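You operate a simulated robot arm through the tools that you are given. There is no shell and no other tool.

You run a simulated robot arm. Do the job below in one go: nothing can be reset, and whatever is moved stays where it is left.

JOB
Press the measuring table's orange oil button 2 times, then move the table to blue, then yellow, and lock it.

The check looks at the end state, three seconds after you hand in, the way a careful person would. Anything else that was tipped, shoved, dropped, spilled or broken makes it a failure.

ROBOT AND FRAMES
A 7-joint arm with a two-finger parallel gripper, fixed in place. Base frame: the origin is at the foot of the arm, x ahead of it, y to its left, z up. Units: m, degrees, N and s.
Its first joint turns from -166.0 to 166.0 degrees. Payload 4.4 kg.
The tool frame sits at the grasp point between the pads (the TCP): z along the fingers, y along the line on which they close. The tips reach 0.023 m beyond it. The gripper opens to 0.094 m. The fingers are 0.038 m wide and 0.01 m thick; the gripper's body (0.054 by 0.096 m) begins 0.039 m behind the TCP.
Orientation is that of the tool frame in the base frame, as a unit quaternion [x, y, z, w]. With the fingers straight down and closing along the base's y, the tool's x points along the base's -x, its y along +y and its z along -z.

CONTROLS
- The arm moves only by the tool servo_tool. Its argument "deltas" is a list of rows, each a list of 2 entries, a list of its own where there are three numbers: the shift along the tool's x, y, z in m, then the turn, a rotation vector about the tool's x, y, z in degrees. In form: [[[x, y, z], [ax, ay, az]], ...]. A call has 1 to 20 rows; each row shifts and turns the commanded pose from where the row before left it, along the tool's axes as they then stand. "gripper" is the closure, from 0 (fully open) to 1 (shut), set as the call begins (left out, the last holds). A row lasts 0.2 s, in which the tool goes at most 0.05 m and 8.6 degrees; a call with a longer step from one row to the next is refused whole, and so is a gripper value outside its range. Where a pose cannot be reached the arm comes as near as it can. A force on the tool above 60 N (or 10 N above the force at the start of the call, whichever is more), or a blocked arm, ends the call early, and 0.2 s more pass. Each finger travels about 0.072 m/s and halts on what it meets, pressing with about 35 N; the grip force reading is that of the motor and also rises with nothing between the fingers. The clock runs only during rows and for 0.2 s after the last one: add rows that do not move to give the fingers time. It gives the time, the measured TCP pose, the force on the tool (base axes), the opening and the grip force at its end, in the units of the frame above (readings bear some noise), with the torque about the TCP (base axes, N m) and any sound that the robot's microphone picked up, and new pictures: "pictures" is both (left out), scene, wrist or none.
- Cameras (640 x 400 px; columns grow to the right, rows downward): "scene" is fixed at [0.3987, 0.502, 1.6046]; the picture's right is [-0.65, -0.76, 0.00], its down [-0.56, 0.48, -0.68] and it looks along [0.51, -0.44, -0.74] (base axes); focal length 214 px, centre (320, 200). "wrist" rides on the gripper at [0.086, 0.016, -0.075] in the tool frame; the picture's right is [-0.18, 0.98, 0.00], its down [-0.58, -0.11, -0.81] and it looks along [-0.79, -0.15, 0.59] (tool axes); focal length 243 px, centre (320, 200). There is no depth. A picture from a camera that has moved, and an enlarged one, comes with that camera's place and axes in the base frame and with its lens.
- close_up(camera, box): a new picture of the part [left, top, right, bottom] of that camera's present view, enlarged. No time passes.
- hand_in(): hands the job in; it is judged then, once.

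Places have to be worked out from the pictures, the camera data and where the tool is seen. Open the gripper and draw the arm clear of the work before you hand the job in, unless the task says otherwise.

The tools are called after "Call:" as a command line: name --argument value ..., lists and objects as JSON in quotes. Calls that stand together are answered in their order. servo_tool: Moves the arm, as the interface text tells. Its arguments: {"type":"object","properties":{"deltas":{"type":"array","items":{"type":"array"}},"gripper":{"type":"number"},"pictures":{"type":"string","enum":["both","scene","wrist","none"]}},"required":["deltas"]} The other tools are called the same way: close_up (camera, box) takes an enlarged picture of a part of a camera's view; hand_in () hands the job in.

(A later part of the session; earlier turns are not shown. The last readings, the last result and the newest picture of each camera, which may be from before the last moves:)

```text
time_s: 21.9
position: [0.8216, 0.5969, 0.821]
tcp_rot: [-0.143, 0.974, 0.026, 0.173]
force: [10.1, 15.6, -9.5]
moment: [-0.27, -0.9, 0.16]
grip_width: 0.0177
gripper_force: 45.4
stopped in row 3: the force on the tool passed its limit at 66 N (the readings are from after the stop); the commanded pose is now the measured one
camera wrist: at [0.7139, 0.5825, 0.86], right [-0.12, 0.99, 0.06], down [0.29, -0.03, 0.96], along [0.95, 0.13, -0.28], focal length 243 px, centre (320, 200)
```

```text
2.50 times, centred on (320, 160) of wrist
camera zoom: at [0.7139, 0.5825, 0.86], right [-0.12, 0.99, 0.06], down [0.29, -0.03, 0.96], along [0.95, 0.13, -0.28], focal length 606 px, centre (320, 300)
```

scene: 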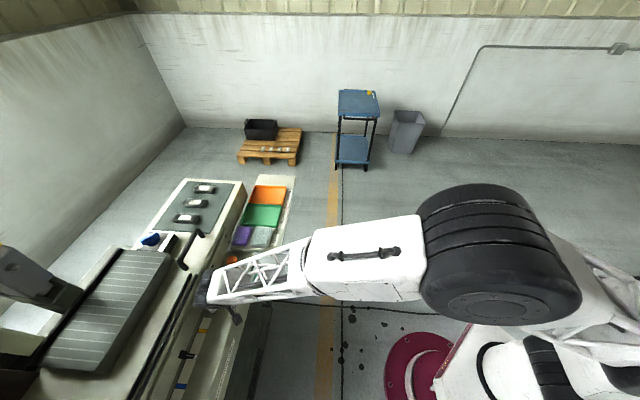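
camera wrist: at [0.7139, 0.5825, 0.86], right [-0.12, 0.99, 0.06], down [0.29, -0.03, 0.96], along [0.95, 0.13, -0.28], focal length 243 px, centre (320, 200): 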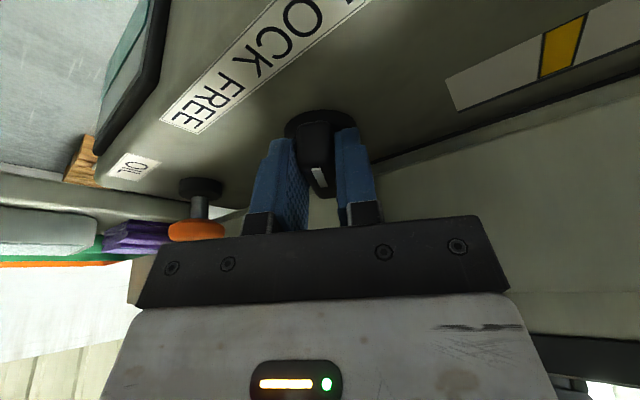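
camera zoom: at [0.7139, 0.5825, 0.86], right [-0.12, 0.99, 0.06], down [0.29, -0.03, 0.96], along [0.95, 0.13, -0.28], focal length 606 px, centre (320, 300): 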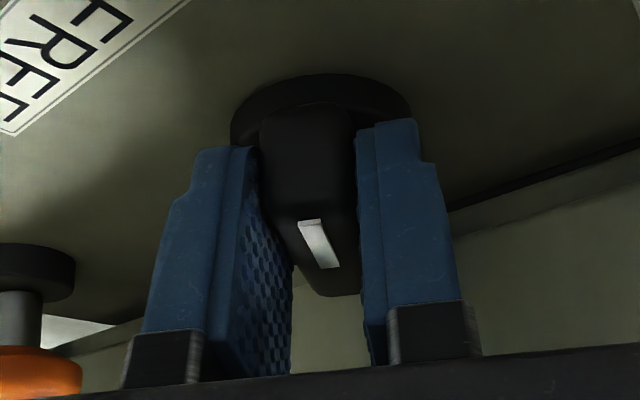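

The knob turned with the gripper by about 17° before the force limit tripped. I'll continue more slowly with half-size steps.

Call:
servo_tool --deltas '[[[-4e-05, -0.00134, 1e-05], [-1.2825, 0, -3.524]], [[-4e-05, -0.00134, 1e-05], [-1.2825, 0, -3.524]], [[-4e-05, -0.00134, 1e-05], [-1.2825, 0, -3.524]], [[-4e-05, -0.00134, 1e-05], [-1.2825, 0, -3.524]], [[-4e-05, -0.00134, 1e-05], [-1.2825, 0, -3.524]], [[-4e-05, -0.00134, 1e-05], [-1.2825, 0, -3.524]]]' --pictures "wrist"

Call:
close_up --camera "wrist" --box '[220, 80, 420, 240]'

```text
time_s: 23.3
position: [0.8225, 0.5915, 0.8202]
tcp_rot: [-0.327, 0.929, 0.059, 0.165]
force: [3.8, 15.7, -7.7]
moment: [0.43, -0.94, 0.12]
grip_width: 0.0179
gripper_force: 45.4
stopped in row 6: the force on the tool passed its limit at 61 N (the readings are from after the stop); the commanded pose is now the measured one
camera wrist: at [0.7298, 0.5376, 0.8602], right [-0.48, 0.87, 0.06], down [0.28, 0.08, 0.96], along [0.83, 0.48, -0.28], focal length 243 px, centre (320, 200)
```

wrist: 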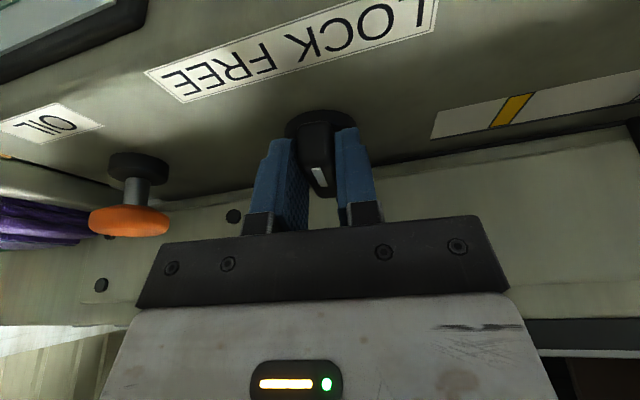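

```text
2.50 times, centred on (320, 160) of wrist
camera zoom: at [0.7298, 0.5376, 0.8602], right [-0.48, 0.87, 0.06], down [0.28, 0.08, 0.96], along [0.83, 0.48, -0.28], focal length 606 px, centre (320, 300)
```

zoom: 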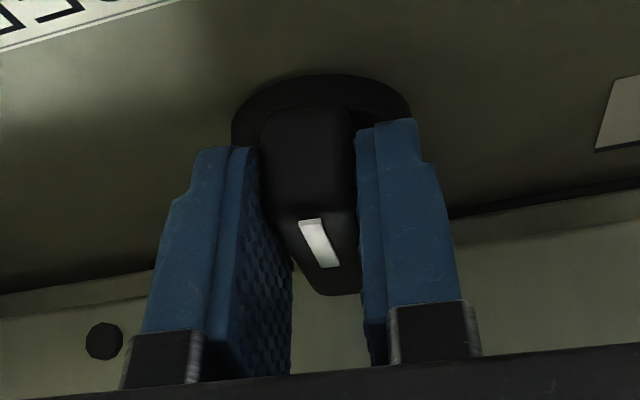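

It's following well (yaw now 39°). The path shows the knob's true radius under the grip is about 15 mm, so I'll correct the arc and continue.

Call:
servo_tool --deltas '[[[-3e-05, -0.001, 1e-05], [-1.2825, 0, -3.524]], [[-3e-05, -0.001, 1e-05], [-1.2825, 0, -3.524]], [[-3e-05, -0.001, 1e-05], [-1.2825, 0, -3.524]], [[-3e-05, -0.001, 1e-05], [-1.2825, 0, -3.524]], [[-3e-05, -0.001, 1e-05], [-1.2825, 0, -3.524]], [[-3e-05, -0.001, 1e-05], [-1.2825, 0, -3.524]], [[-3e-05, -0.001, 1e-05], [-1.2825, 0, -3.524]]]' --pictures "wrist"

Call:
close_up --camera "wrist" --box '[220, 80, 420, 240]'

```text
time_s: 24.9
position: [0.8287, 0.5866, 0.8201]
tcp_rot: [-0.53, 0.83, 0.095, 0.148]
force: [6.5, 22.0, -10.2]
moment: [-0.32, 0.46, 0.03]
grip_width: 0.018
gripper_force: 45.2
camera wrist: at [0.7691, 0.4974, 0.8603], right [-0.82, 0.57, 0.06], down [0.21, 0.2, 0.96], along [0.53, 0.8, -0.28], focal length 243 px, centre (320, 200)
```

wrist: 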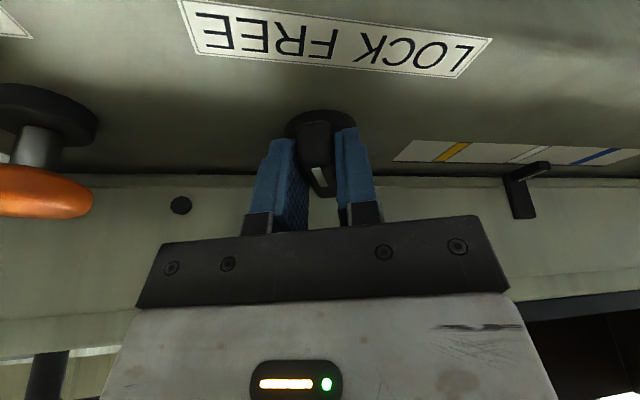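

```text
2.50 times, centred on (320, 160) of wrist
camera zoom: at [0.7691, 0.4974, 0.8603], right [-0.82, 0.57, 0.06], down [0.21, 0.2, 0.96], along [0.53, 0.8, -0.28], focal length 606 px, centre (320, 300)
```

zoom: 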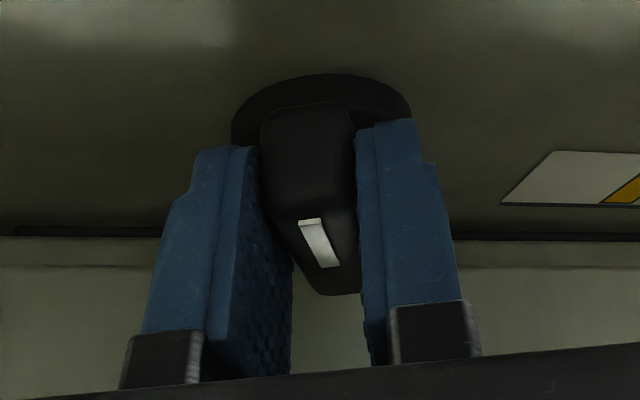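

Yaw is now 65° with moderate force. I'll continue the remaining 25°.

Call:
servo_tool --deltas '[[[-3e-05, -0.001, 1e-05], [-1.2825, 0, -3.524]], [[-3e-05, -0.001, 1e-05], [-1.2825, 0, -3.524]], [[-3e-05, -0.001, 1e-05], [-1.2825, 0, -3.524]], [[-3e-05, -0.001, 1e-05], [-1.2825, 0, -3.524]], [[-3e-05, -0.001, 1e-05], [-1.2825, 0, -3.524]], [[-3e-05, -0.001, 1e-05], [-1.2825, 0, -3.524]], [[-3e-05, -0.001, 1e-05], [-1.2825, 0, -3.524]]]' --pictures "wrist"

Call:
close_up --camera "wrist" --box '[220, 80, 420, 240]'

```text
time_s: 26.5
position: [0.8354, 0.5848, 0.8216]
tcp_rot: [0.704, -0.688, -0.125, -0.123]
force: [35.9, 31.7, -18.7]
moment: [0.38, 0.03, -1.62]
grip_width: 0.0179
gripper_force: 44.9
camera wrist: at [0.822, 0.4785, 0.8605], right [-0.99, 0.15, 0.06], down [0.1, 0.27, 0.96], along [0.13, 0.95, -0.28], focal length 243 px, centre (320, 200)
```

wrist: 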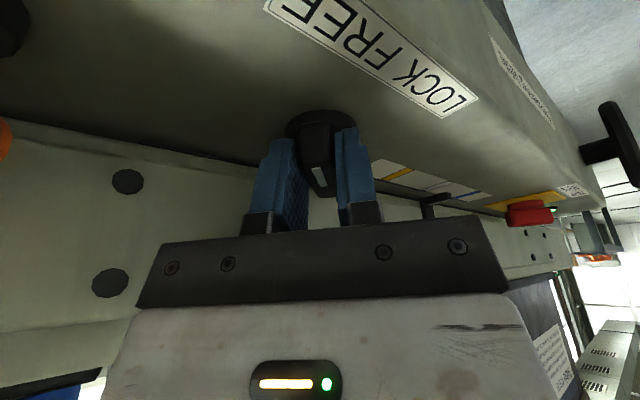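

```text
2.50 times, centred on (320, 160) of wrist
camera zoom: at [0.822, 0.4785, 0.8605], right [-0.99, 0.15, 0.06], down [0.1, 0.27, 0.96], along [0.13, 0.95, -0.28], focal length 606 px, centre (320, 300)
```

zoom: 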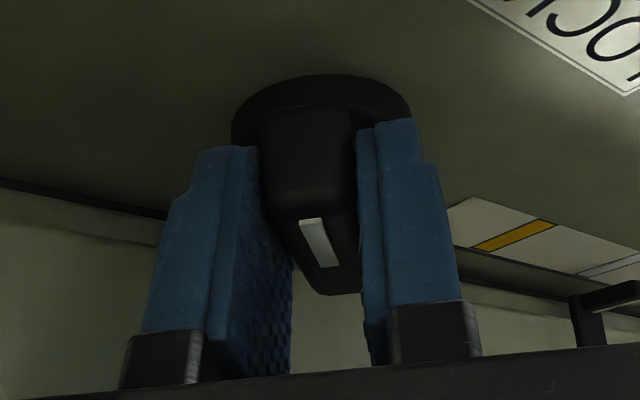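

Yaw reads 91° and the reaction torque rose, so the knob is at its FREE stop. I'll open, lift off, and check it.

Call:
servo_tool --deltas '[[[0, 0, 0], [0, 0, 0]], [[0, 0, 0], [0, 0, 0]], [[-0.0103, 0, -0.0282], [0, 0, 0]], [[-0.0137, 0, -0.0376], [0, 0, 0]], [[-0.0137, 0, -0.0376], [0, 0, 0]], [[0, 0, 0], [0, 0, 0]]]' --gripper 0.5

Call:
close_up --camera "wrist" --box '[180, 0, 480, 200]'

Call:
close_up --camera "scene" --box '[160, 210, 280, 310]'

```text
time_s: 27.9
position: [0.8353, 0.585, 0.9307]
tcp_rot: [0.704, -0.688, -0.124, -0.122]
force: [0.9, 1.3, 1.1]
moment: [0.0, -0.02, -0.03]
grip_width: 0.0468
gripper_force: 0.0
camera wrist: at [0.8215, 0.4784, 0.9708], right [-0.99, 0.15, 0.06], down [0.1, 0.27, 0.96], along [0.13, 0.95, -0.28], focal length 243 px, centre (320, 200)
```

scene: 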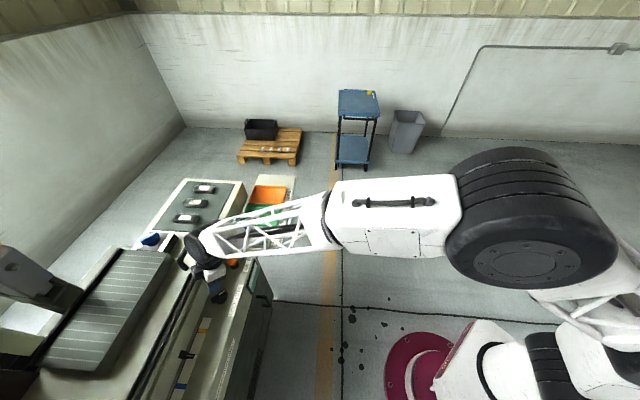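
wrist: 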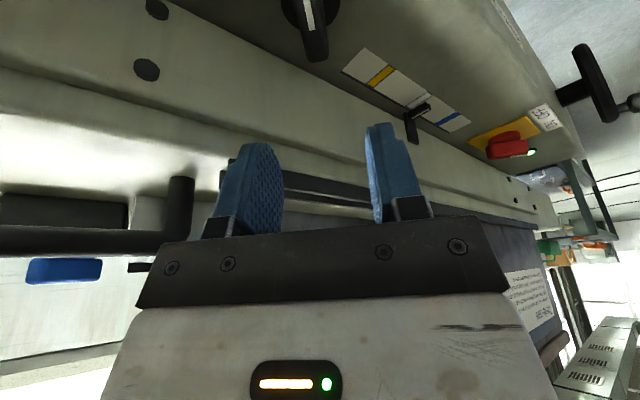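

```text
2.00 times, centred on (330, 100) of wrist
camera zoom: at [0.8215, 0.4784, 0.9708], right [-0.99, 0.15, 0.06], down [0.1, 0.27, 0.96], along [0.13, 0.95, -0.28], focal length 485 px, centre (300, 400)
```

zoom: 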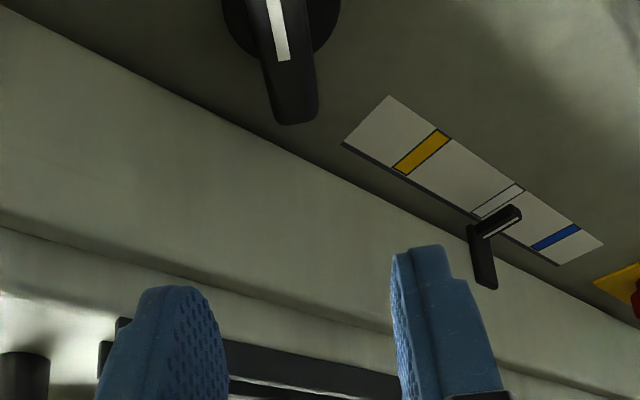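

```text
4.00 times, centred on (220, 260) of scene
camera zoom: at [0.3987, 0.502, 1.6046], right [-0.65, -0.76, 0.0], down [-0.56, 0.48, -0.68], along [0.51, -0.44, -0.74], focal length 858 px, centre (720, -40)
```

zoom: 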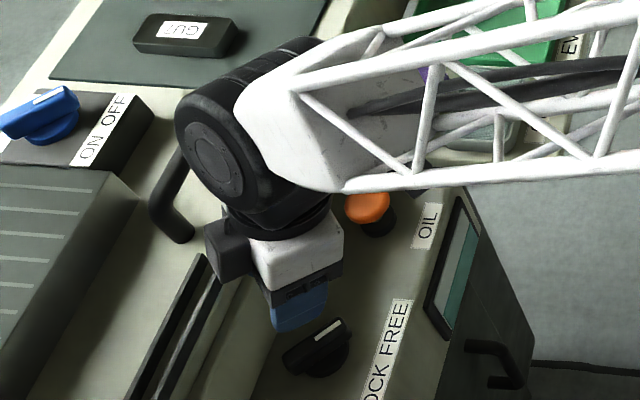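

The knob now points to FREE. The handle bar runs from about (0.946, 0.637) to (1.04, 0.552) at z≈0.94, so I'll retreat, turn the gripper to close across it, and tilt 20° outward for reach.

Call:
servo_tool --deltas '[[[0.0166, -0.0085, -0.0377], [0, 0, 0]], [[0.0166, -0.0085, -0.0377], [0, 0, 0]], [[0.0166, -0.0085, -0.0377], [0, 0, 0]], [[0.0166, -0.0085, -0.0377], [0, 0, 0]], [[0, 0, 0], [0, 6.667, 0]], [[0, 0, 0], [0, 6.667, 0]], [[0, 0, 0], [0, 6.667, 0]], [[0, 0, 0], [0, 0, -7.28]], [[0, 0, 0], [0, 0, -7.28]], [[0, 0, 0], [0, 0, -7.28]], [[0, 0, 0], [0, 0, -7.28]], [[0, 0, 0], [0, 0, -7.28]], [[0, 0, 0], [0, 0, -7.28]], [[0, 0, 0], [6.667, 0, 0]], [[0, 0, 0], [6.667, 0, 0]], [[0, 0, 0], [6.667, 0, 0]], [[0, 0, 0], [0, 0, 0]]]'

Call:
close_up --camera "scene" --box '[130, 200, 290, 400]'

```text
time_s: 31.5
position: [0.87, 0.4707, 1.0499]
tcp_rot: [0.909, -0.378, 0.068, -0.162]
force: [0.4, 0.4, -0.2]
moment: [0.03, 0.01, -0.02]
grip_width: 0.047
gripper_force: 0.1
camera wrist: at [0.9035, 0.3817, 1.1134], right [-0.78, -0.52, -0.34], down [-0.54, 0.29, 0.79], along [-0.32, 0.8, -0.5], focal length 243 px, centre (320, 200)
```

scene: 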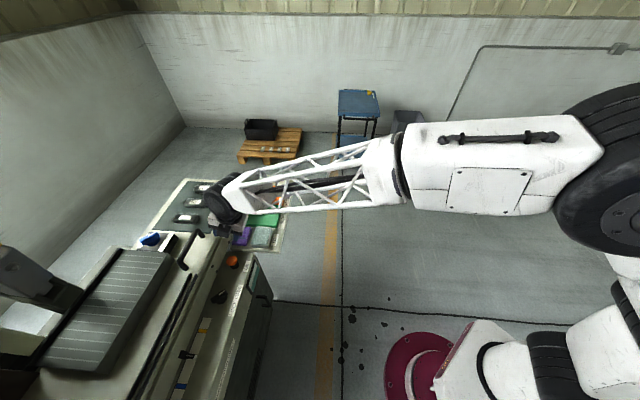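
wrist: 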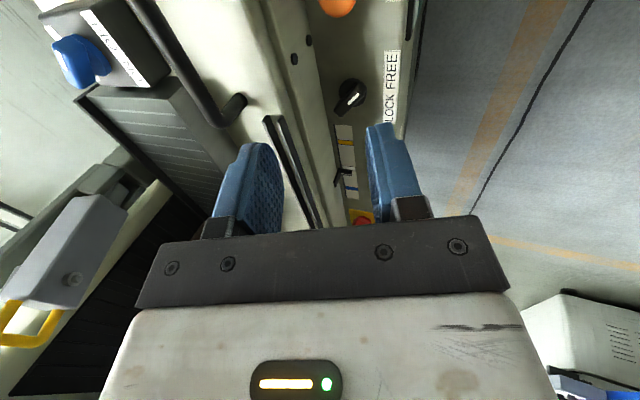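

```text
2.00 times, centred on (210, 300) of scene
camera zoom: at [0.3987, 0.502, 1.6046], right [-0.65, -0.76, 0.0], down [-0.56, 0.48, -0.68], along [0.51, -0.44, -0.74], focal length 429 px, centre (540, 0)
```

zoom: 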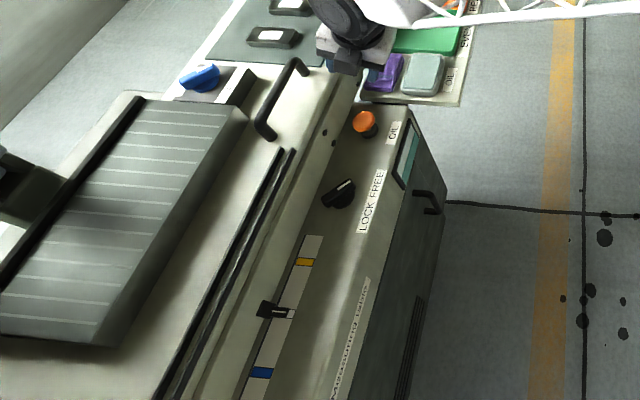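

The table, pointer and knob (FREE) are all visible. I'll move out to hover just above the handle bar and check alignment through the wrist camera.

Call:
servo_tool --deltas '[[[0, -0.035, 0.026], [0, 0, 0]], [[0, -0.035, 0.026], [0, 0, 0]], [[0, -0.035, 0.026], [0, 0, 0]], [[0, -0.035, 0.026], [0, 0, 0]], [[0, 0, 0], [0, 0, 0]]]'

Call:
close_up --camera "scene" --box '[140, 190, 250, 280]'

Call:
close_up --camera "wrist" --box '[180, 40, 460, 240]'

```text
time_s: 32.7
position: [0.9901, 0.5893, 1.0008]
tcp_rot: [0.91, -0.377, 0.067, -0.161]
force: [-1.0, 0.8, -0.1]
moment: [0.02, 0.03, 0.06]
grip_width: 0.047
gripper_force: 0.1
camera wrist: at [1.0214, 0.4999, 1.0648], right [-0.78, -0.52, -0.34], down [-0.53, 0.29, 0.79], along [-0.32, 0.8, -0.5], focal length 243 px, centre (320, 200)
```

scene: 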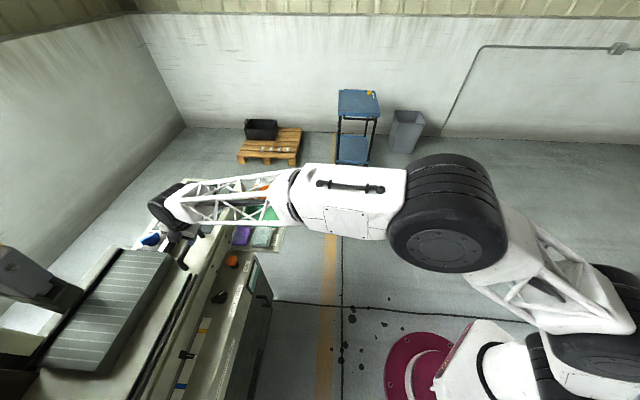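
wrist: 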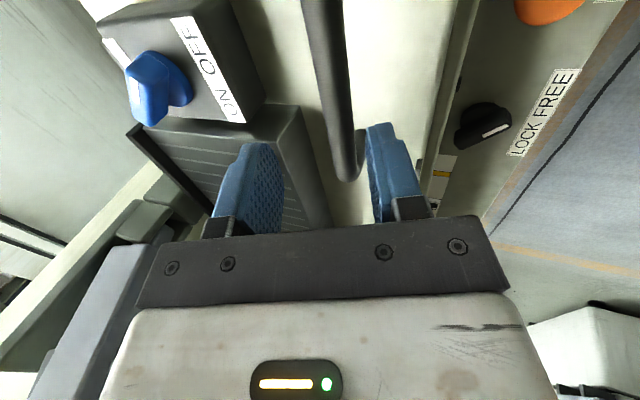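

```text
4.44 times, centred on (195, 235) of scene
camera zoom: at [0.3987, 0.502, 1.6046], right [-0.65, -0.76, 0.0], down [-0.56, 0.48, -0.68], along [0.51, -0.44, -0.74], focal length 953 px, centre (876, 44)
```

zoom: 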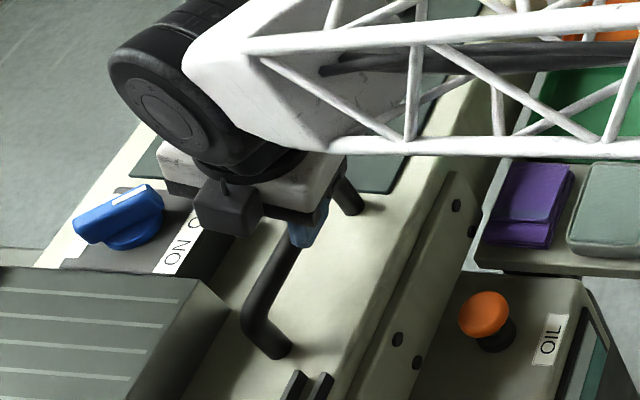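

```text
2.00 times, centred on (320, 140) of wrist
camera zoom: at [1.0214, 0.4999, 1.0648], right [-0.78, -0.52, -0.34], down [-0.53, 0.29, 0.79], along [-0.32, 0.8, -0.5], focal length 485 px, centre (320, 320)
```

zoom: 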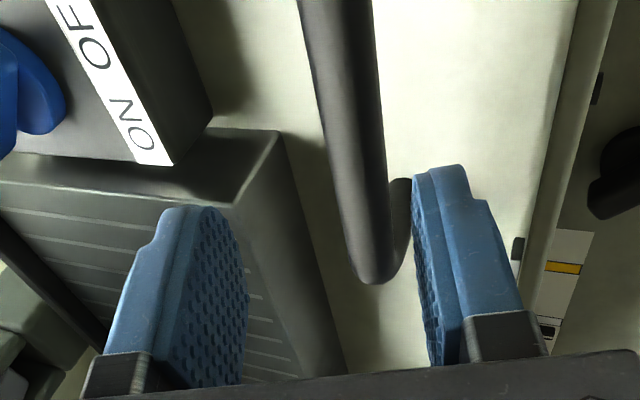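

The bar is at radial about 1.13, between the fingers. I'll shift out 12 mm and lower over the bar.

Call:
servo_tool --deltas '[[[0, -0.0117, 0.0043], [0, 0, 0]], [[0, 0.0094, 0.02585], [0, 0, 0]], [[0, 0.0094, 0.02585], [0, 0, 0]], [[0, 0, 0], [0, 0, 0]]]'

Call:
close_up --camera "wrist" --box '[180, 40, 460, 240]'

Call:
close_up --camera "scene" --box '[140, 190, 250, 280]'

```text
time_s: 33.7
position: [0.9986, 0.599, 0.9444]
tcp_rot: [0.909, -0.378, 0.067, -0.161]
force: [1.0, 0.4, -0.8]
moment: [0.01, -0.02, 0.02]
grip_width: 0.0469
gripper_force: 0.1
camera wrist: at [1.031, 0.5088, 1.0088], right [-0.78, -0.52, -0.34], down [-0.53, 0.29, 0.79], along [-0.32, 0.8, -0.5], focal length 243 px, centre (320, 200)
```

scene: 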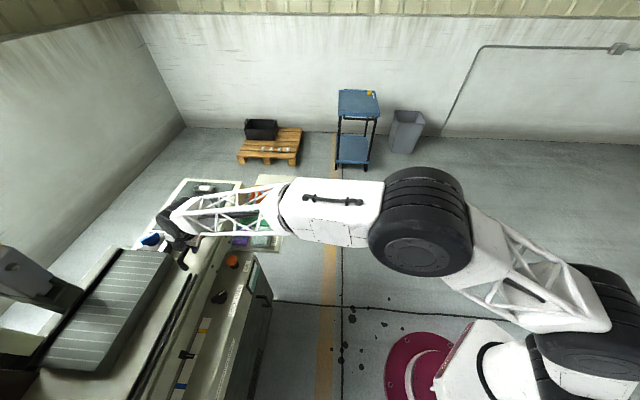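
wrist: 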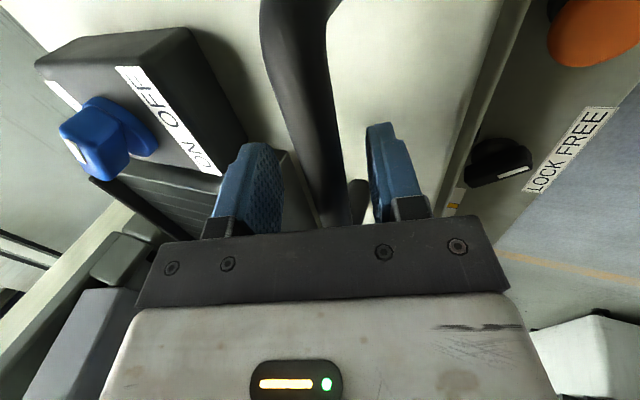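

```text
2.00 times, centred on (320, 140) of wrist
camera zoom: at [1.031, 0.5088, 1.0088], right [-0.78, -0.52, -0.34], down [-0.53, 0.29, 0.79], along [-0.32, 0.8, -0.5], focal length 485 px, centre (320, 320)
```

zoom: 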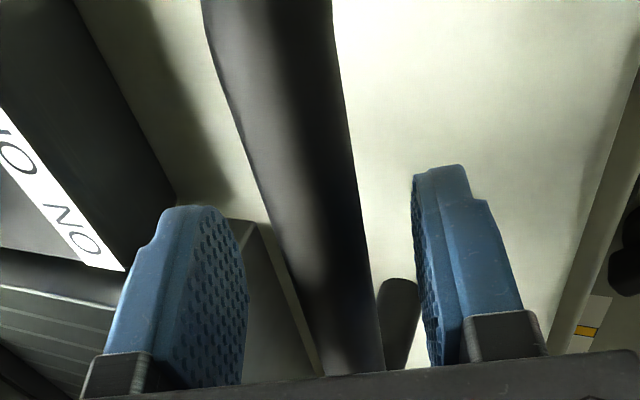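

```text
4.44 times, centred on (195, 235) of scene
camera zoom: at [0.3987, 0.502, 1.6046], right [-0.65, -0.76, 0.0], down [-0.56, 0.48, -0.68], along [0.51, -0.44, -0.74], focal length 953 px, centre (876, 44)
```

zoom: 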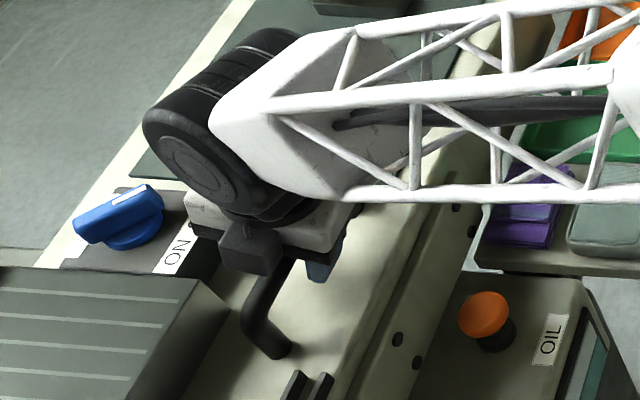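

The bar runs between the pads. Closing on it.

Call:
servo_tool --deltas '[[[0, 0, 0], [0, 0, 0]], [[0, 0, 0], [0, 0, 0]], [[0, 0, 0], [0, 0, 0]]]' --gripper 1

Call:
close_up --camera "wrist" --box '[180, 40, 460, 240]'

Call:
close_up --camera "scene" --box '[150, 290, 270, 400]'

```text
time_s: 34.3
position: [0.9946, 0.5952, 0.9422]
tcp_rot: [0.91, -0.379, 0.065, -0.158]
force: [-41.9, -30.6, 9.9]
moment: [0.29, 0.45, -0.08]
grip_width: 0.0181
gripper_force: 35.6
stopped in row 2: the force on the tool passed its limit at 69 N (the readings are from after the stop); the commanded pose is now the measured one
camera wrist: at [1.0294, 0.5063, 1.0068], right [-0.79, -0.52, -0.33], down [-0.53, 0.29, 0.8], along [-0.32, 0.8, -0.51], focal length 243 px, centre (320, 200)
```

scene: 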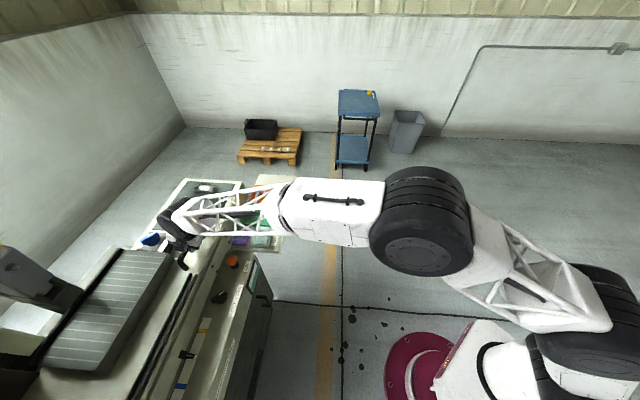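
wrist: 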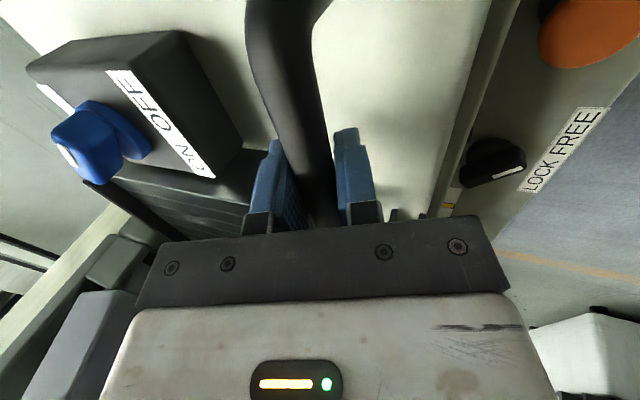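

```text
2.00 times, centred on (320, 140) of wrist
camera zoom: at [1.0294, 0.5063, 1.0068], right [-0.79, -0.52, -0.33], down [-0.53, 0.29, 0.8], along [-0.32, 0.8, -0.51], focal length 485 px, centre (320, 320)
```

zoom: 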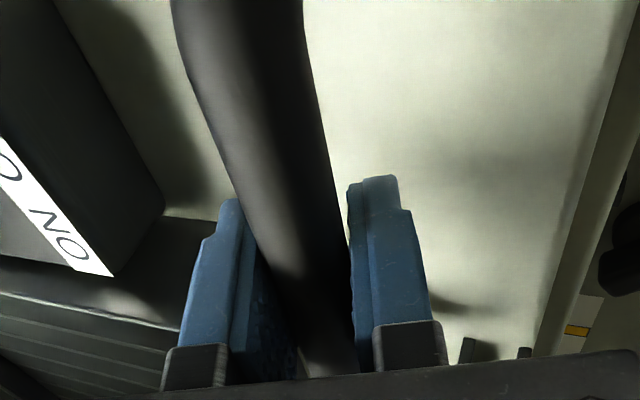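

```text
3.64 times, centred on (210, 345) of scene
camera zoom: at [0.3987, 0.502, 1.6046], right [-0.65, -0.76, 0.0], down [-0.56, 0.48, -0.68], along [0.51, -0.44, -0.74], focal length 780 px, centre (720, -327)
```

zoom: 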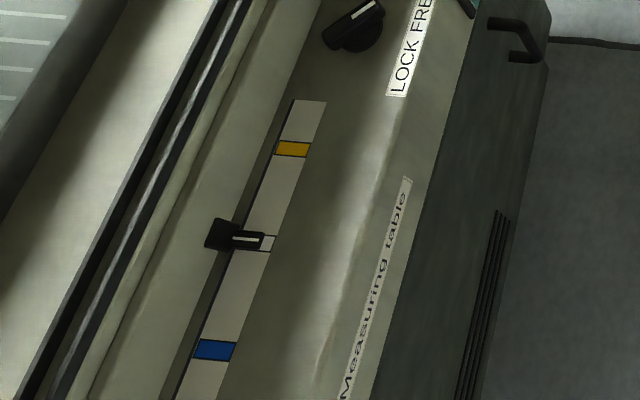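

Gripped at 18 mm, but the tool is being pulled toward the base, since the bar is a few mm closer than I judged. I'll relieve that by moving 4 mm inward.

Call:
servo_tool --deltas '[[[0, 0.0019, -0.0007], [0, 0, 0]], [[0, 0.0019, -0.0007], [0, 0, 0]], [[0, 0, 0], [0, 0, 0]]]' --pictures "none"

```text
time_s: 35.0
position: [0.9948, 0.5955, 0.9428]
tcp_rot: [0.909, -0.378, 0.068, -0.161]
force: [17.9, 17.6, -4.7]
moment: [0.01, -0.03, -0.69]
grip_width: 0.0176
gripper_force: 45.5
stopped in row 3: the force on the tool passed its limit at 66 N (the readings are from after the stop); the commanded pose is now the measured one
```

Call:
servo_tool --deltas '[[[0, 0, 0], [0, 0, 0]], [[0, 0, 0], [0, 0, 0]]]' --pictures "none"

```text
time_s: 35.6
position: [0.9952, 0.5962, 0.9437]
tcp_rot: [0.909, -0.377, 0.067, -0.161]
force: [30.1, 28.9, -11.1]
moment: [-0.05, 0.1, -0.55]
grip_width: 0.0177
gripper_force: 45.0
```

The environment now pushes the tool outward with about 40 N, so I overcorrected slightly. I'll ease back outward 1.5 mm.

Call:
servo_tool --deltas '[[[0, -0.0014, 0.0005], [0, 0, 0]], [[0, 0, 0], [0, 0, 0]]]' --pictures "none"

```text
time_s: 36.2
position: [0.9962, 0.5957, 0.942]
tcp_rot: [0.91, -0.378, 0.065, -0.16]
force: [-15.7, -6.0, -1.4]
moment: [0.51, 0.61, -0.06]
grip_width: 0.018
gripper_force: 45.1
```

Force is small now. The colour marks are about 70 mm apart, so I'll try moving the handle 15 mm toward blue (+u, tool -x) and check that the table follows.

Call:
servo_tool --deltas '[[[-0.003, 0, 0], [0, 0, 0]], [[-0.004, 0, 0], [0, 0, 0]], [[-0.004, 0, 0], [0, 0, 0]], [[-0.004, 0, 0], [0, 0, 0]]]'

Call:
close_up --camera "scene" --box '[150, 290, 270, 400]'

```text
time_s: 37.2
position: [0.9851, 0.6067, 0.9435]
tcp_rot: [0.909, -0.379, 0.065, -0.16]
force: [-33.0, -31.5, -2.4]
moment: [-0.62, -0.58, -1.01]
grip_width: 0.0177
gripper_force: 45.0
camera wrist: at [1.0176, 0.5177, 1.0068], right [-0.78, -0.52, -0.34], down [-0.53, 0.29, 0.8], along [-0.32, 0.8, -0.5], focal length 243 px, centre (320, 200)
```

scene: 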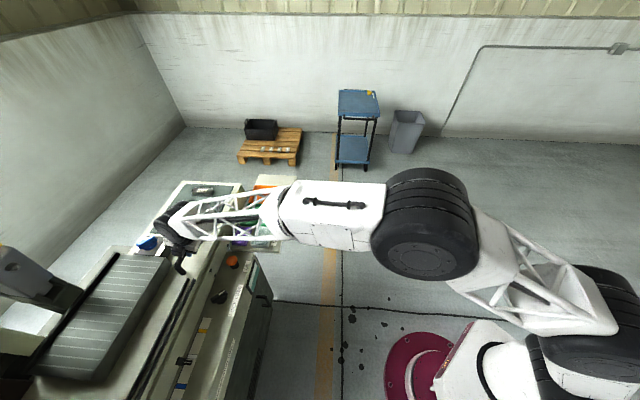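
wrist: 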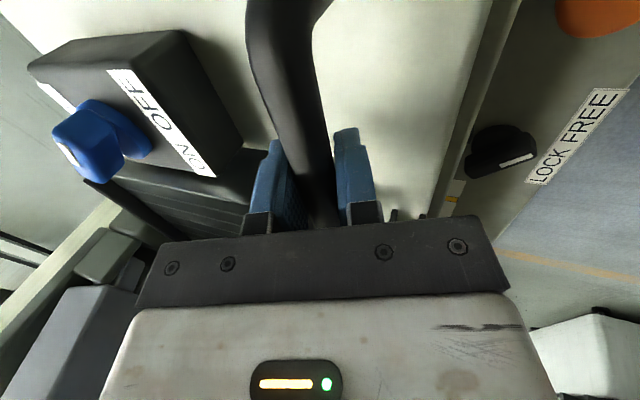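

```text
3.64 times, centred on (210, 345) of scene
camera zoom: at [0.3987, 0.502, 1.6046], right [-0.65, -0.76, 0.0], down [-0.56, 0.48, -0.68], along [0.51, -0.44, -0.74], focal length 780 px, centre (720, -327)
```

zoom: 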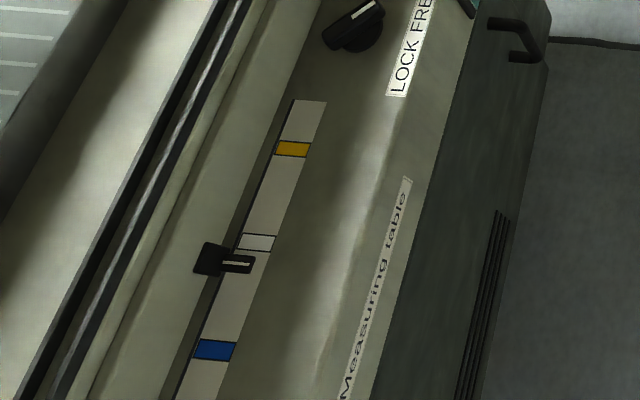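

The table follows and the pointer is moving toward blue. Sideways force has built up, so I'll ease 1 mm toward the base and keep going with a slight drift correction.

Call:
servo_tool --deltas '[[[0, 0.001, -0.0004], [0, 0, 0]], [[-0.004, 0.00015, -5e-05], [0, 0, 0]], [[-0.004, 0.00015, -5e-05], [0, 0, 0]], [[-0.004, 0.00015, -5e-05], [0, 0, 0]], [[-0.004, 0.00015, -5e-05], [0, 0, 0]], [[0, 0, 0], [0, 0, 0]]]' --pictures "none"

```text
time_s: 38.6
position: [0.9727, 0.6188, 0.9421]
tcp_rot: [0.91, -0.377, 0.066, -0.163]
force: [24.1, 37.1, -25.6]
moment: [0.27, 0.5, -0.5]
grip_width: 0.018
gripper_force: 44.5
```

Overcorrected a little. I'll ease back outward and move 20 mm more without drift.

Call:
servo_tool --deltas '[[[0, -0.0007, 0.0005], [0, 0, 0]], [[-0.004, 0, 0], [0, 0, 0]], [[-0.004, 0, 0], [0, 0, 0]], [[-0.004, 0, 0], [0, 0, 0]], [[-0.004, 0, 0], [0, 0, 0]], [[-0.004, 0, 0], [0, 0, 0]], [[0, 0, 0], [0, 0, 0]]]' --pictures "scene"

Call:
close_up --camera "scene" --box '[150, 290, 270, 400]'

```text
time_s: 40.2
position: [0.9593, 0.6332, 0.9429]
tcp_rot: [0.91, -0.377, 0.066, -0.161]
force: [-10.9, 2.2, -10.8]
moment: [-0.16, -0.19, -0.72]
grip_width: 0.0177
gripper_force: 44.8
```

scene: 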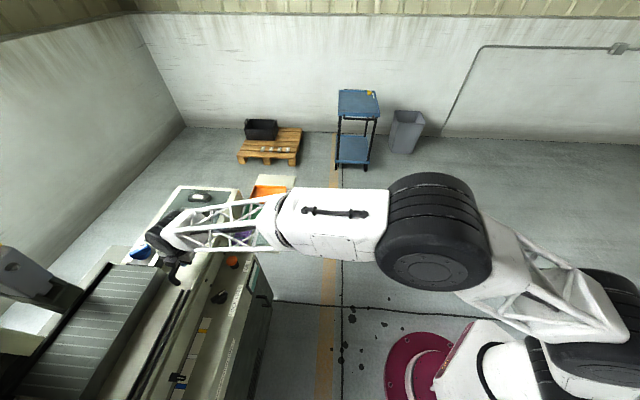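

```text
3.64 times, centred on (210, 345) of scene
camera zoom: at [0.3987, 0.502, 1.6046], right [-0.65, -0.76, 0.0], down [-0.56, 0.48, -0.68], along [0.51, -0.44, -0.74], focal length 780 px, centre (720, -327)
```

zoom: 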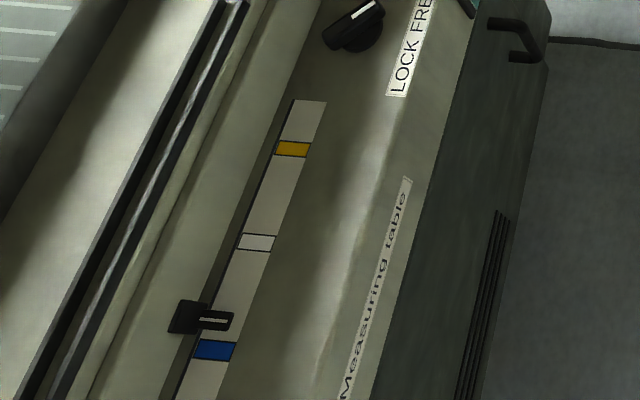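

The pointer is about 18 mm short of blue. Continuing, then I'll look closely.

Call:
servo_tool --deltas '[[[-0.004, 0, 0.0002], [0, 0, 0]], [[-0.004, 0, 0], [0, 0, 0]], [[-0.004, 0, 0], [0, 0, 0]], [[-0.004, 0, 0], [0, 0, 0]], [[-0.0017, 0, 0], [0, 0, 0]], [[0, 0, 0], [0, 0, 0]]]'

Call:
close_up --camera "scene" --box '[150, 340, 220, 400]'

Call:
close_up --camera "scene" --box '[0, 220, 200, 400]'

```text
time_s: 41.6
position: [0.9459, 0.6442, 0.9429]
tcp_rot: [0.909, -0.378, 0.067, -0.161]
force: [-27.1, -26.7, -2.1]
moment: [0.04, 0.02, -0.59]
grip_width: 0.0179
gripper_force: 45.2
camera wrist: at [0.9799, 0.5551, 1.007], right [-0.78, -0.52, -0.34], down [-0.53, 0.29, 0.8], along [-0.32, 0.8, -0.5], focal length 243 px, centre (320, 200)
```

scene: 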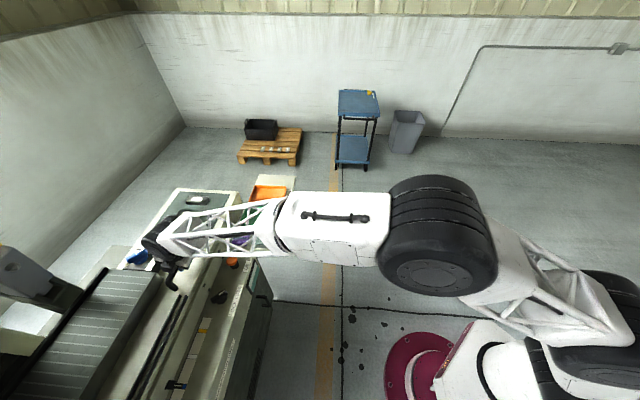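
wrist: 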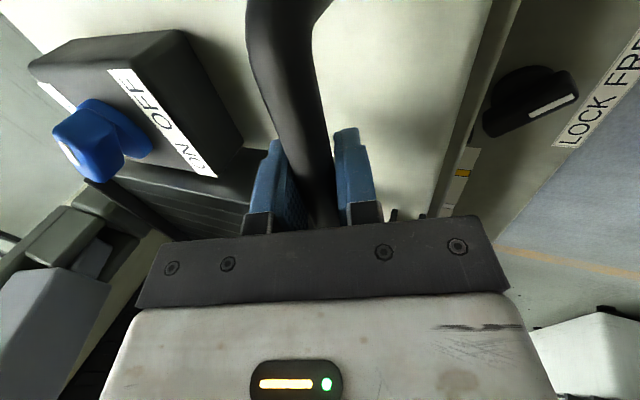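

```text
6.67 times, centred on (185, 370) of scene
camera zoom: at [0.3987, 0.502, 1.6046], right [-0.65, -0.76, 0.0], down [-0.56, 0.48, -0.68], along [0.51, -0.44, -0.74], focal length 1430 px, centre (1220, -933)
```

zoom: 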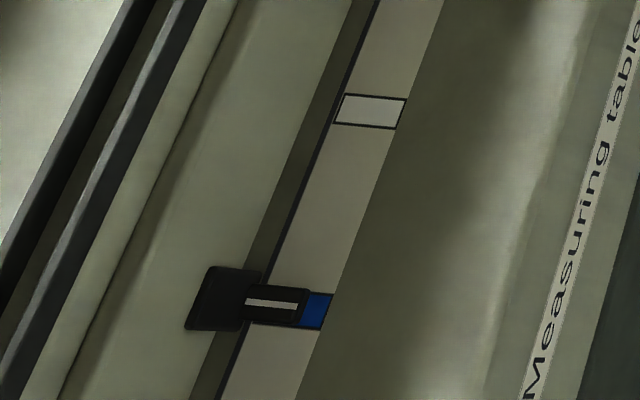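

```text
2.22 times, centred on (100, 310) of scene
camera zoom: at [0.3987, 0.502, 1.6046], right [-0.65, -0.76, 0.0], down [-0.56, 0.48, -0.68], along [0.51, -0.44, -0.74], focal length 477 px, centre (809, -44)
```

zoom: 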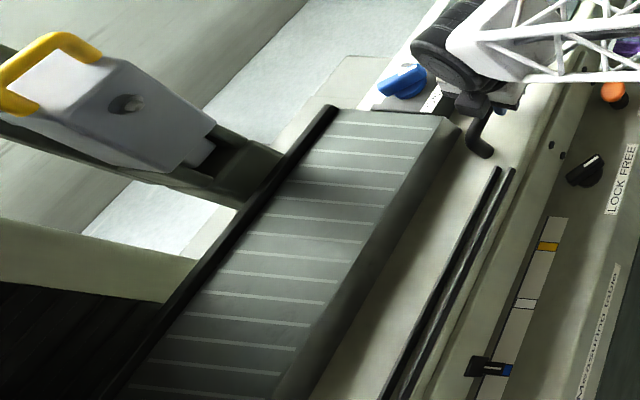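

The pointer's line is on the blue mark (70 mm moved). I'll ease the side force and dwell here a moment before going to yellow.

Call:
servo_tool --deltas '[[[0, 0.0007, -0.0003], [0, 0, 0]], [[0, 0, 0], [0, 0, 0]], [[0, 0, 0], [0, 0, 0]], [[0, 0, 0], [0, 0, 0]], [[0, 0, 0], [0, 0, 0]]]' --pictures "none"

Call:
close_up --camera "scene" --box '[160, 360, 210, 400]'

Call:
servo_tool --deltas '[[[0.002, 0, 0], [0, 0, 0]], [[0.004, 0, 0], [0, 0, 0]], [[0.005, 0, 0], [0, 0, 0]], [[0.005, 0, 0], [0, 0, 0]], [[0.005, 0, 0], [0, 0, 0]], [[0.004, 0, 0], [0, 0, 0]], [[0, 0, 0], [0, 0, 0]]]' --pictures "none"

```text
time_s: 42.8
position: [0.9466, 0.6449, 0.9429]
tcp_rot: [0.91, -0.377, 0.067, -0.161]
force: [12.4, 11.9, -11.3]
moment: [0.09, 0.05, -0.55]
grip_width: 0.0176
gripper_force: 45.2
```

```text
10.00 times, centred on (185, 380) of scene
camera zoom: at [0.3987, 0.502, 1.6046], right [-0.65, -0.76, 0.0], down [-0.56, 0.48, -0.68], along [0.51, -0.44, -0.74], focal length 2145 px, centre (1670, -1600)
```

zoom: 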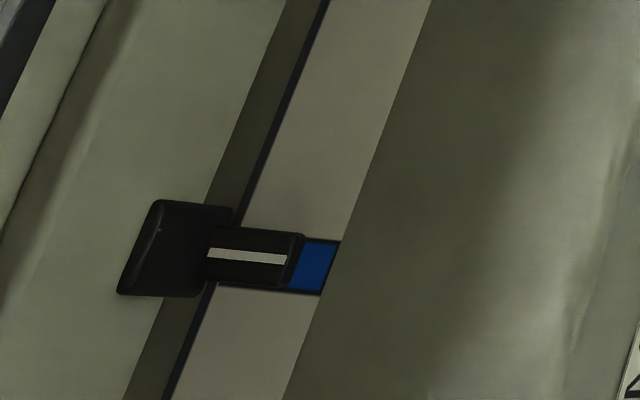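

```text
time_s: 44.4
position: [0.9648, 0.6251, 0.9438]
tcp_rot: [0.909, -0.377, 0.067, -0.161]
force: [21.5, 20.8, -6.7]
moment: [0.5, 0.58, -0.19]
grip_width: 0.0179
gripper_force: 45.1
```

On blue the pointer line was centred on the mark. Now the return toward yellow is going well. I'll ease 0.5 mm outward and continue.

Call:
servo_tool --deltas '[[[0.002, -0.0006, 0.0003], [0, 0, 0]], [[0.005, 0, 0], [0, 0, 0]], [[0.005, 0, 0], [0, 0, 0]], [[0.005, 0, 0], [0, 0, 0]], [[0.005, 0, 0], [0, 0, 0]], [[0.005, 0, 0], [0, 0, 0]], [[0.005, 0, 0], [0, 0, 0]], [[0, 0, 0], [0, 0, 0]]]' --pictures "none"

Call:
servo_tool --deltas '[[[0.005, 0, 0], [0, 0, 0]], [[0.005, 0, 0], [0, 0, 0]], [[0.005, 0, 0], [0, 0, 0]], [[0.005, 0, 0], [0, 0, 0]], [[0, 0, 0], [0, 0, 0]]]' --pictures "scene"

```text
time_s: 46.2
position: [0.9888, 0.6035, 0.9428]
tcp_rot: [0.909, -0.378, 0.067, -0.161]
force: [-1.5, -9.5, 1.4]
moment: [0.1, 0.07, -0.39]
grip_width: 0.0179
gripper_force: 45.1
```

```text
time_s: 47.4
position: [1.0022, 0.5892, 0.9438]
tcp_rot: [0.909, -0.378, 0.066, -0.161]
force: [-0.2, -12.6, -4.6]
moment: [-0.15, -0.18, -0.57]
grip_width: 0.0177
gripper_force: 44.9
```

scene: 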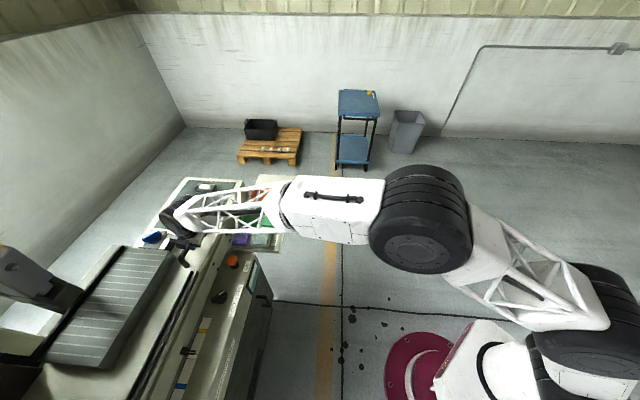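

Forces are low. About 62 mm remain to yellow, and I'll go 45 mm more.

Call:
servo_tool --deltas '[[[0.005, 0, 0], [0, 0, 0]], [[0.005, 0, 0], [0, 0, 0]], [[0.005, 0, 0], [0, 0, 0]], [[0.005, 0, 0], [0, 0, 0]], [[0.005, 0, 0], [0, 0, 0]], [[0, 0, 0], [0, 0, 0]]]' --pictures "none"

Call:
servo_tool --deltas '[[[0.005, 0, 0], [0, 0, 0]], [[0.005, 0, 0], [0, 0, 0]], [[0.005, 0, 0], [0, 0, 0]], [[0.005, 0, 0], [0, 0, 0]], [[0, 0, 0], [0, 0, 0]]]'

Call:
close_up --camera "scene" --box '[170, 310, 230, 360]'

```text
time_s: 48.8
position: [1.0189, 0.5718, 0.9439]
tcp_rot: [0.91, -0.377, 0.067, -0.161]
force: [12.3, -1.2, -11.4]
moment: [0.33, 0.31, -0.24]
grip_width: 0.0176
gripper_force: 45.2
```

```text
time_s: 50.0
position: [1.0344, 0.5584, 0.9442]
tcp_rot: [0.909, -0.379, 0.067, -0.16]
force: [-6.4, -19.5, -9.2]
moment: [-0.31, -0.45, -0.78]
grip_width: 0.0178
gripper_force: 44.7
camera wrist: at [1.0668, 0.468, 1.0071], right [-0.78, -0.52, -0.34], down [-0.53, 0.29, 0.8], along [-0.32, 0.8, -0.5], focal length 243 px, centre (320, 200)
```

scene: 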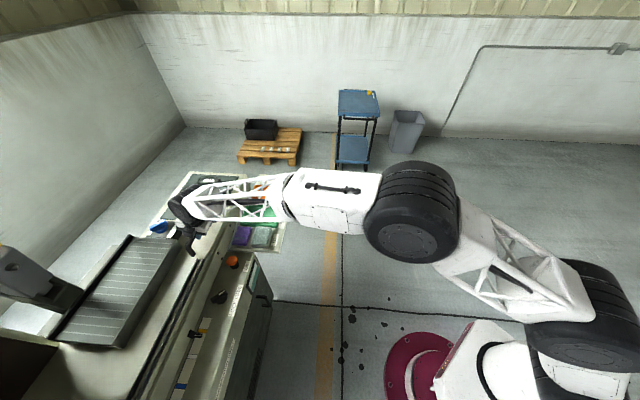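
wrist: 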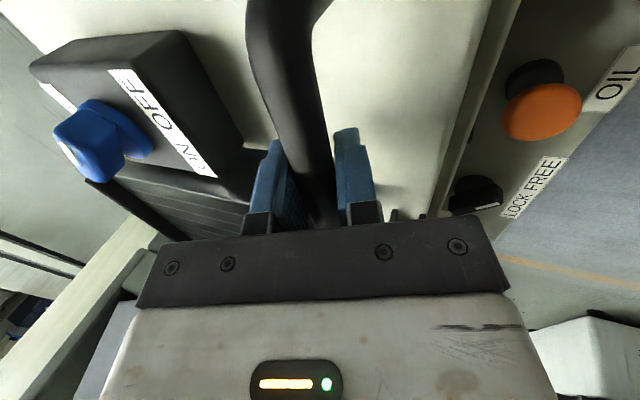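

```text
8.00 times, centred on (200, 335) of scene
camera zoom: at [0.3987, 0.502, 1.6046], right [-0.65, -0.76, 0.0], down [-0.56, 0.48, -0.68], along [0.51, -0.44, -0.74], focal length 1716 px, centre (1280, -880)
```

zoom: 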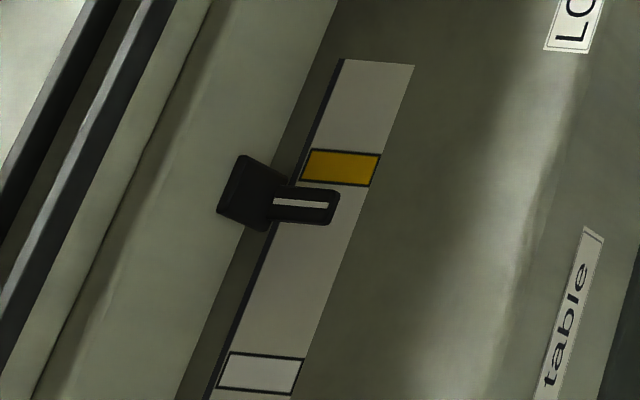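

About 15 mm remain. Moving 14 mm and checking closely.

Call:
servo_tool --deltas '[[[0.004, 0.0002, 0], [0, 0, 0]], [[0.004, 0, 0], [0, 0, 0]], [[0.004, 0, 0], [0, 0, 0]], [[0.002, 0, 0], [0, 0, 0]], [[0, 0, 0], [0, 0, 0]], [[0, 0, 0], [0, 0, 0]]]'

Call:
close_up --camera "scene" --box '[180, 310, 230, 350]'

```text
time_s: 51.4
position: [1.0439, 0.5496, 0.9433]
tcp_rot: [0.91, -0.377, 0.067, -0.161]
force: [-10.7, -8.3, -5.8]
moment: [0.18, 0.09, -0.47]
grip_width: 0.0179
gripper_force: 44.7
camera wrist: at [1.0758, 0.459, 1.0071], right [-0.78, -0.52, -0.34], down [-0.53, 0.29, 0.79], along [-0.32, 0.8, -0.5], focal length 243 px, centre (320, 200)
```

scene: 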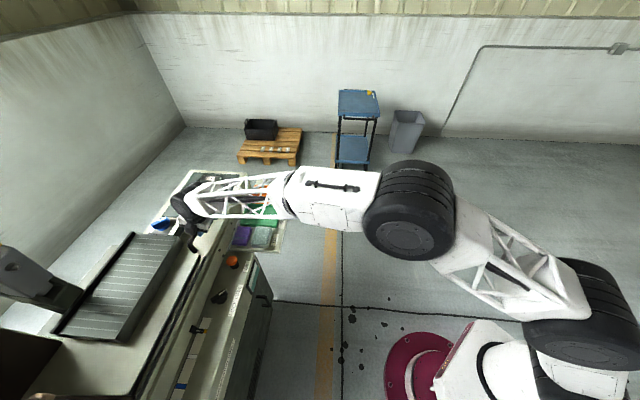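
wrist: 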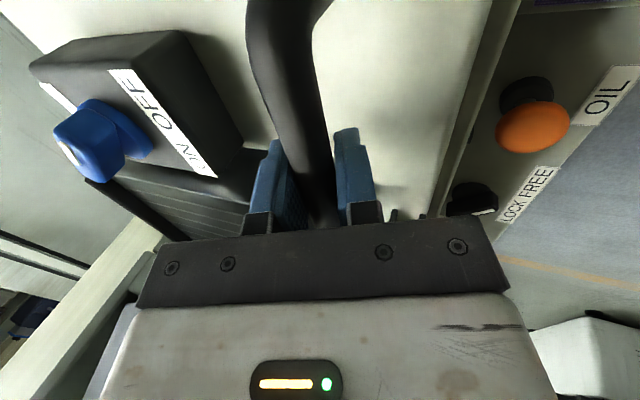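

```text
10.00 times, centred on (205, 330) of scene
camera zoom: at [0.3987, 0.502, 1.6046], right [-0.65, -0.76, 0.0], down [-0.56, 0.48, -0.68], along [0.51, -0.44, -0.74], focal length 2145 px, centre (1470, -1100)
```

zoom: 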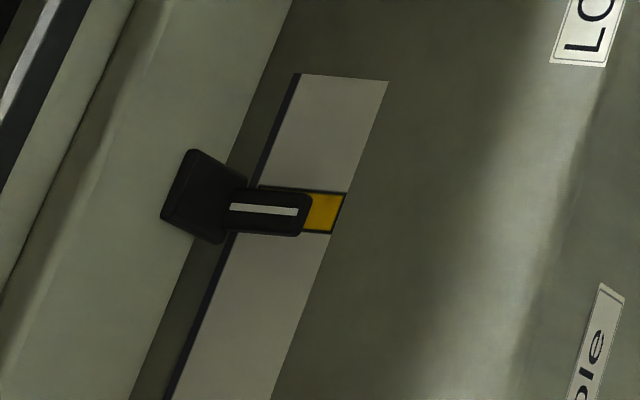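

The pointer is on yellow, but about 2 mm short of centre compared with how it sat on white and blue. I'll nudge 2.2 mm more.

Call:
servo_tool --deltas '[[[0.0012, 0, 0], [0, 0, 0]], [[0.0012, 0, 0], [0, 0, 0]], [[0, 0, 0], [0, 0, 0]], [[0, 0, 0], [0, 0, 0]]]' --pictures "scene"

Call:
close_up --camera "scene" --box '[180, 310, 230, 350]'

```text
time_s: 52.4
position: [1.0451, 0.5465, 0.9433]
tcp_rot: [0.909, -0.378, 0.067, -0.161]
force: [1.3, 2.9, -7.5]
moment: [0.3, 0.29, -0.41]
grip_width: 0.0178
gripper_force: 45.3
```

scene: 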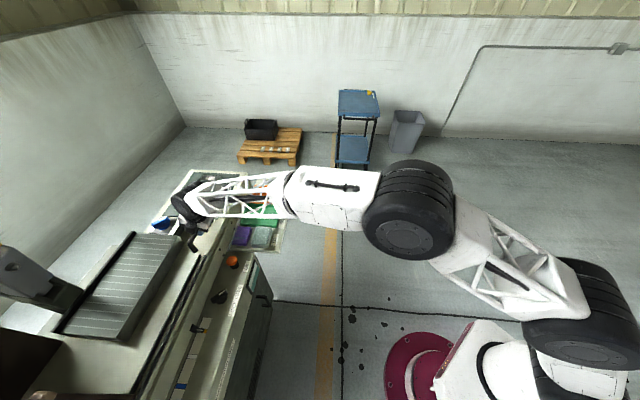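

```text
10.00 times, centred on (205, 330) of scene
camera zoom: at [0.3987, 0.502, 1.6046], right [-0.65, -0.76, 0.0], down [-0.56, 0.48, -0.68], along [0.51, -0.44, -0.74], focal length 2145 px, centre (1470, -1100)
```

zoom: 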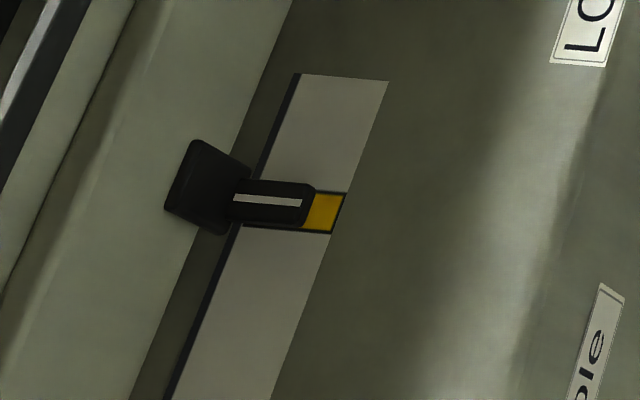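

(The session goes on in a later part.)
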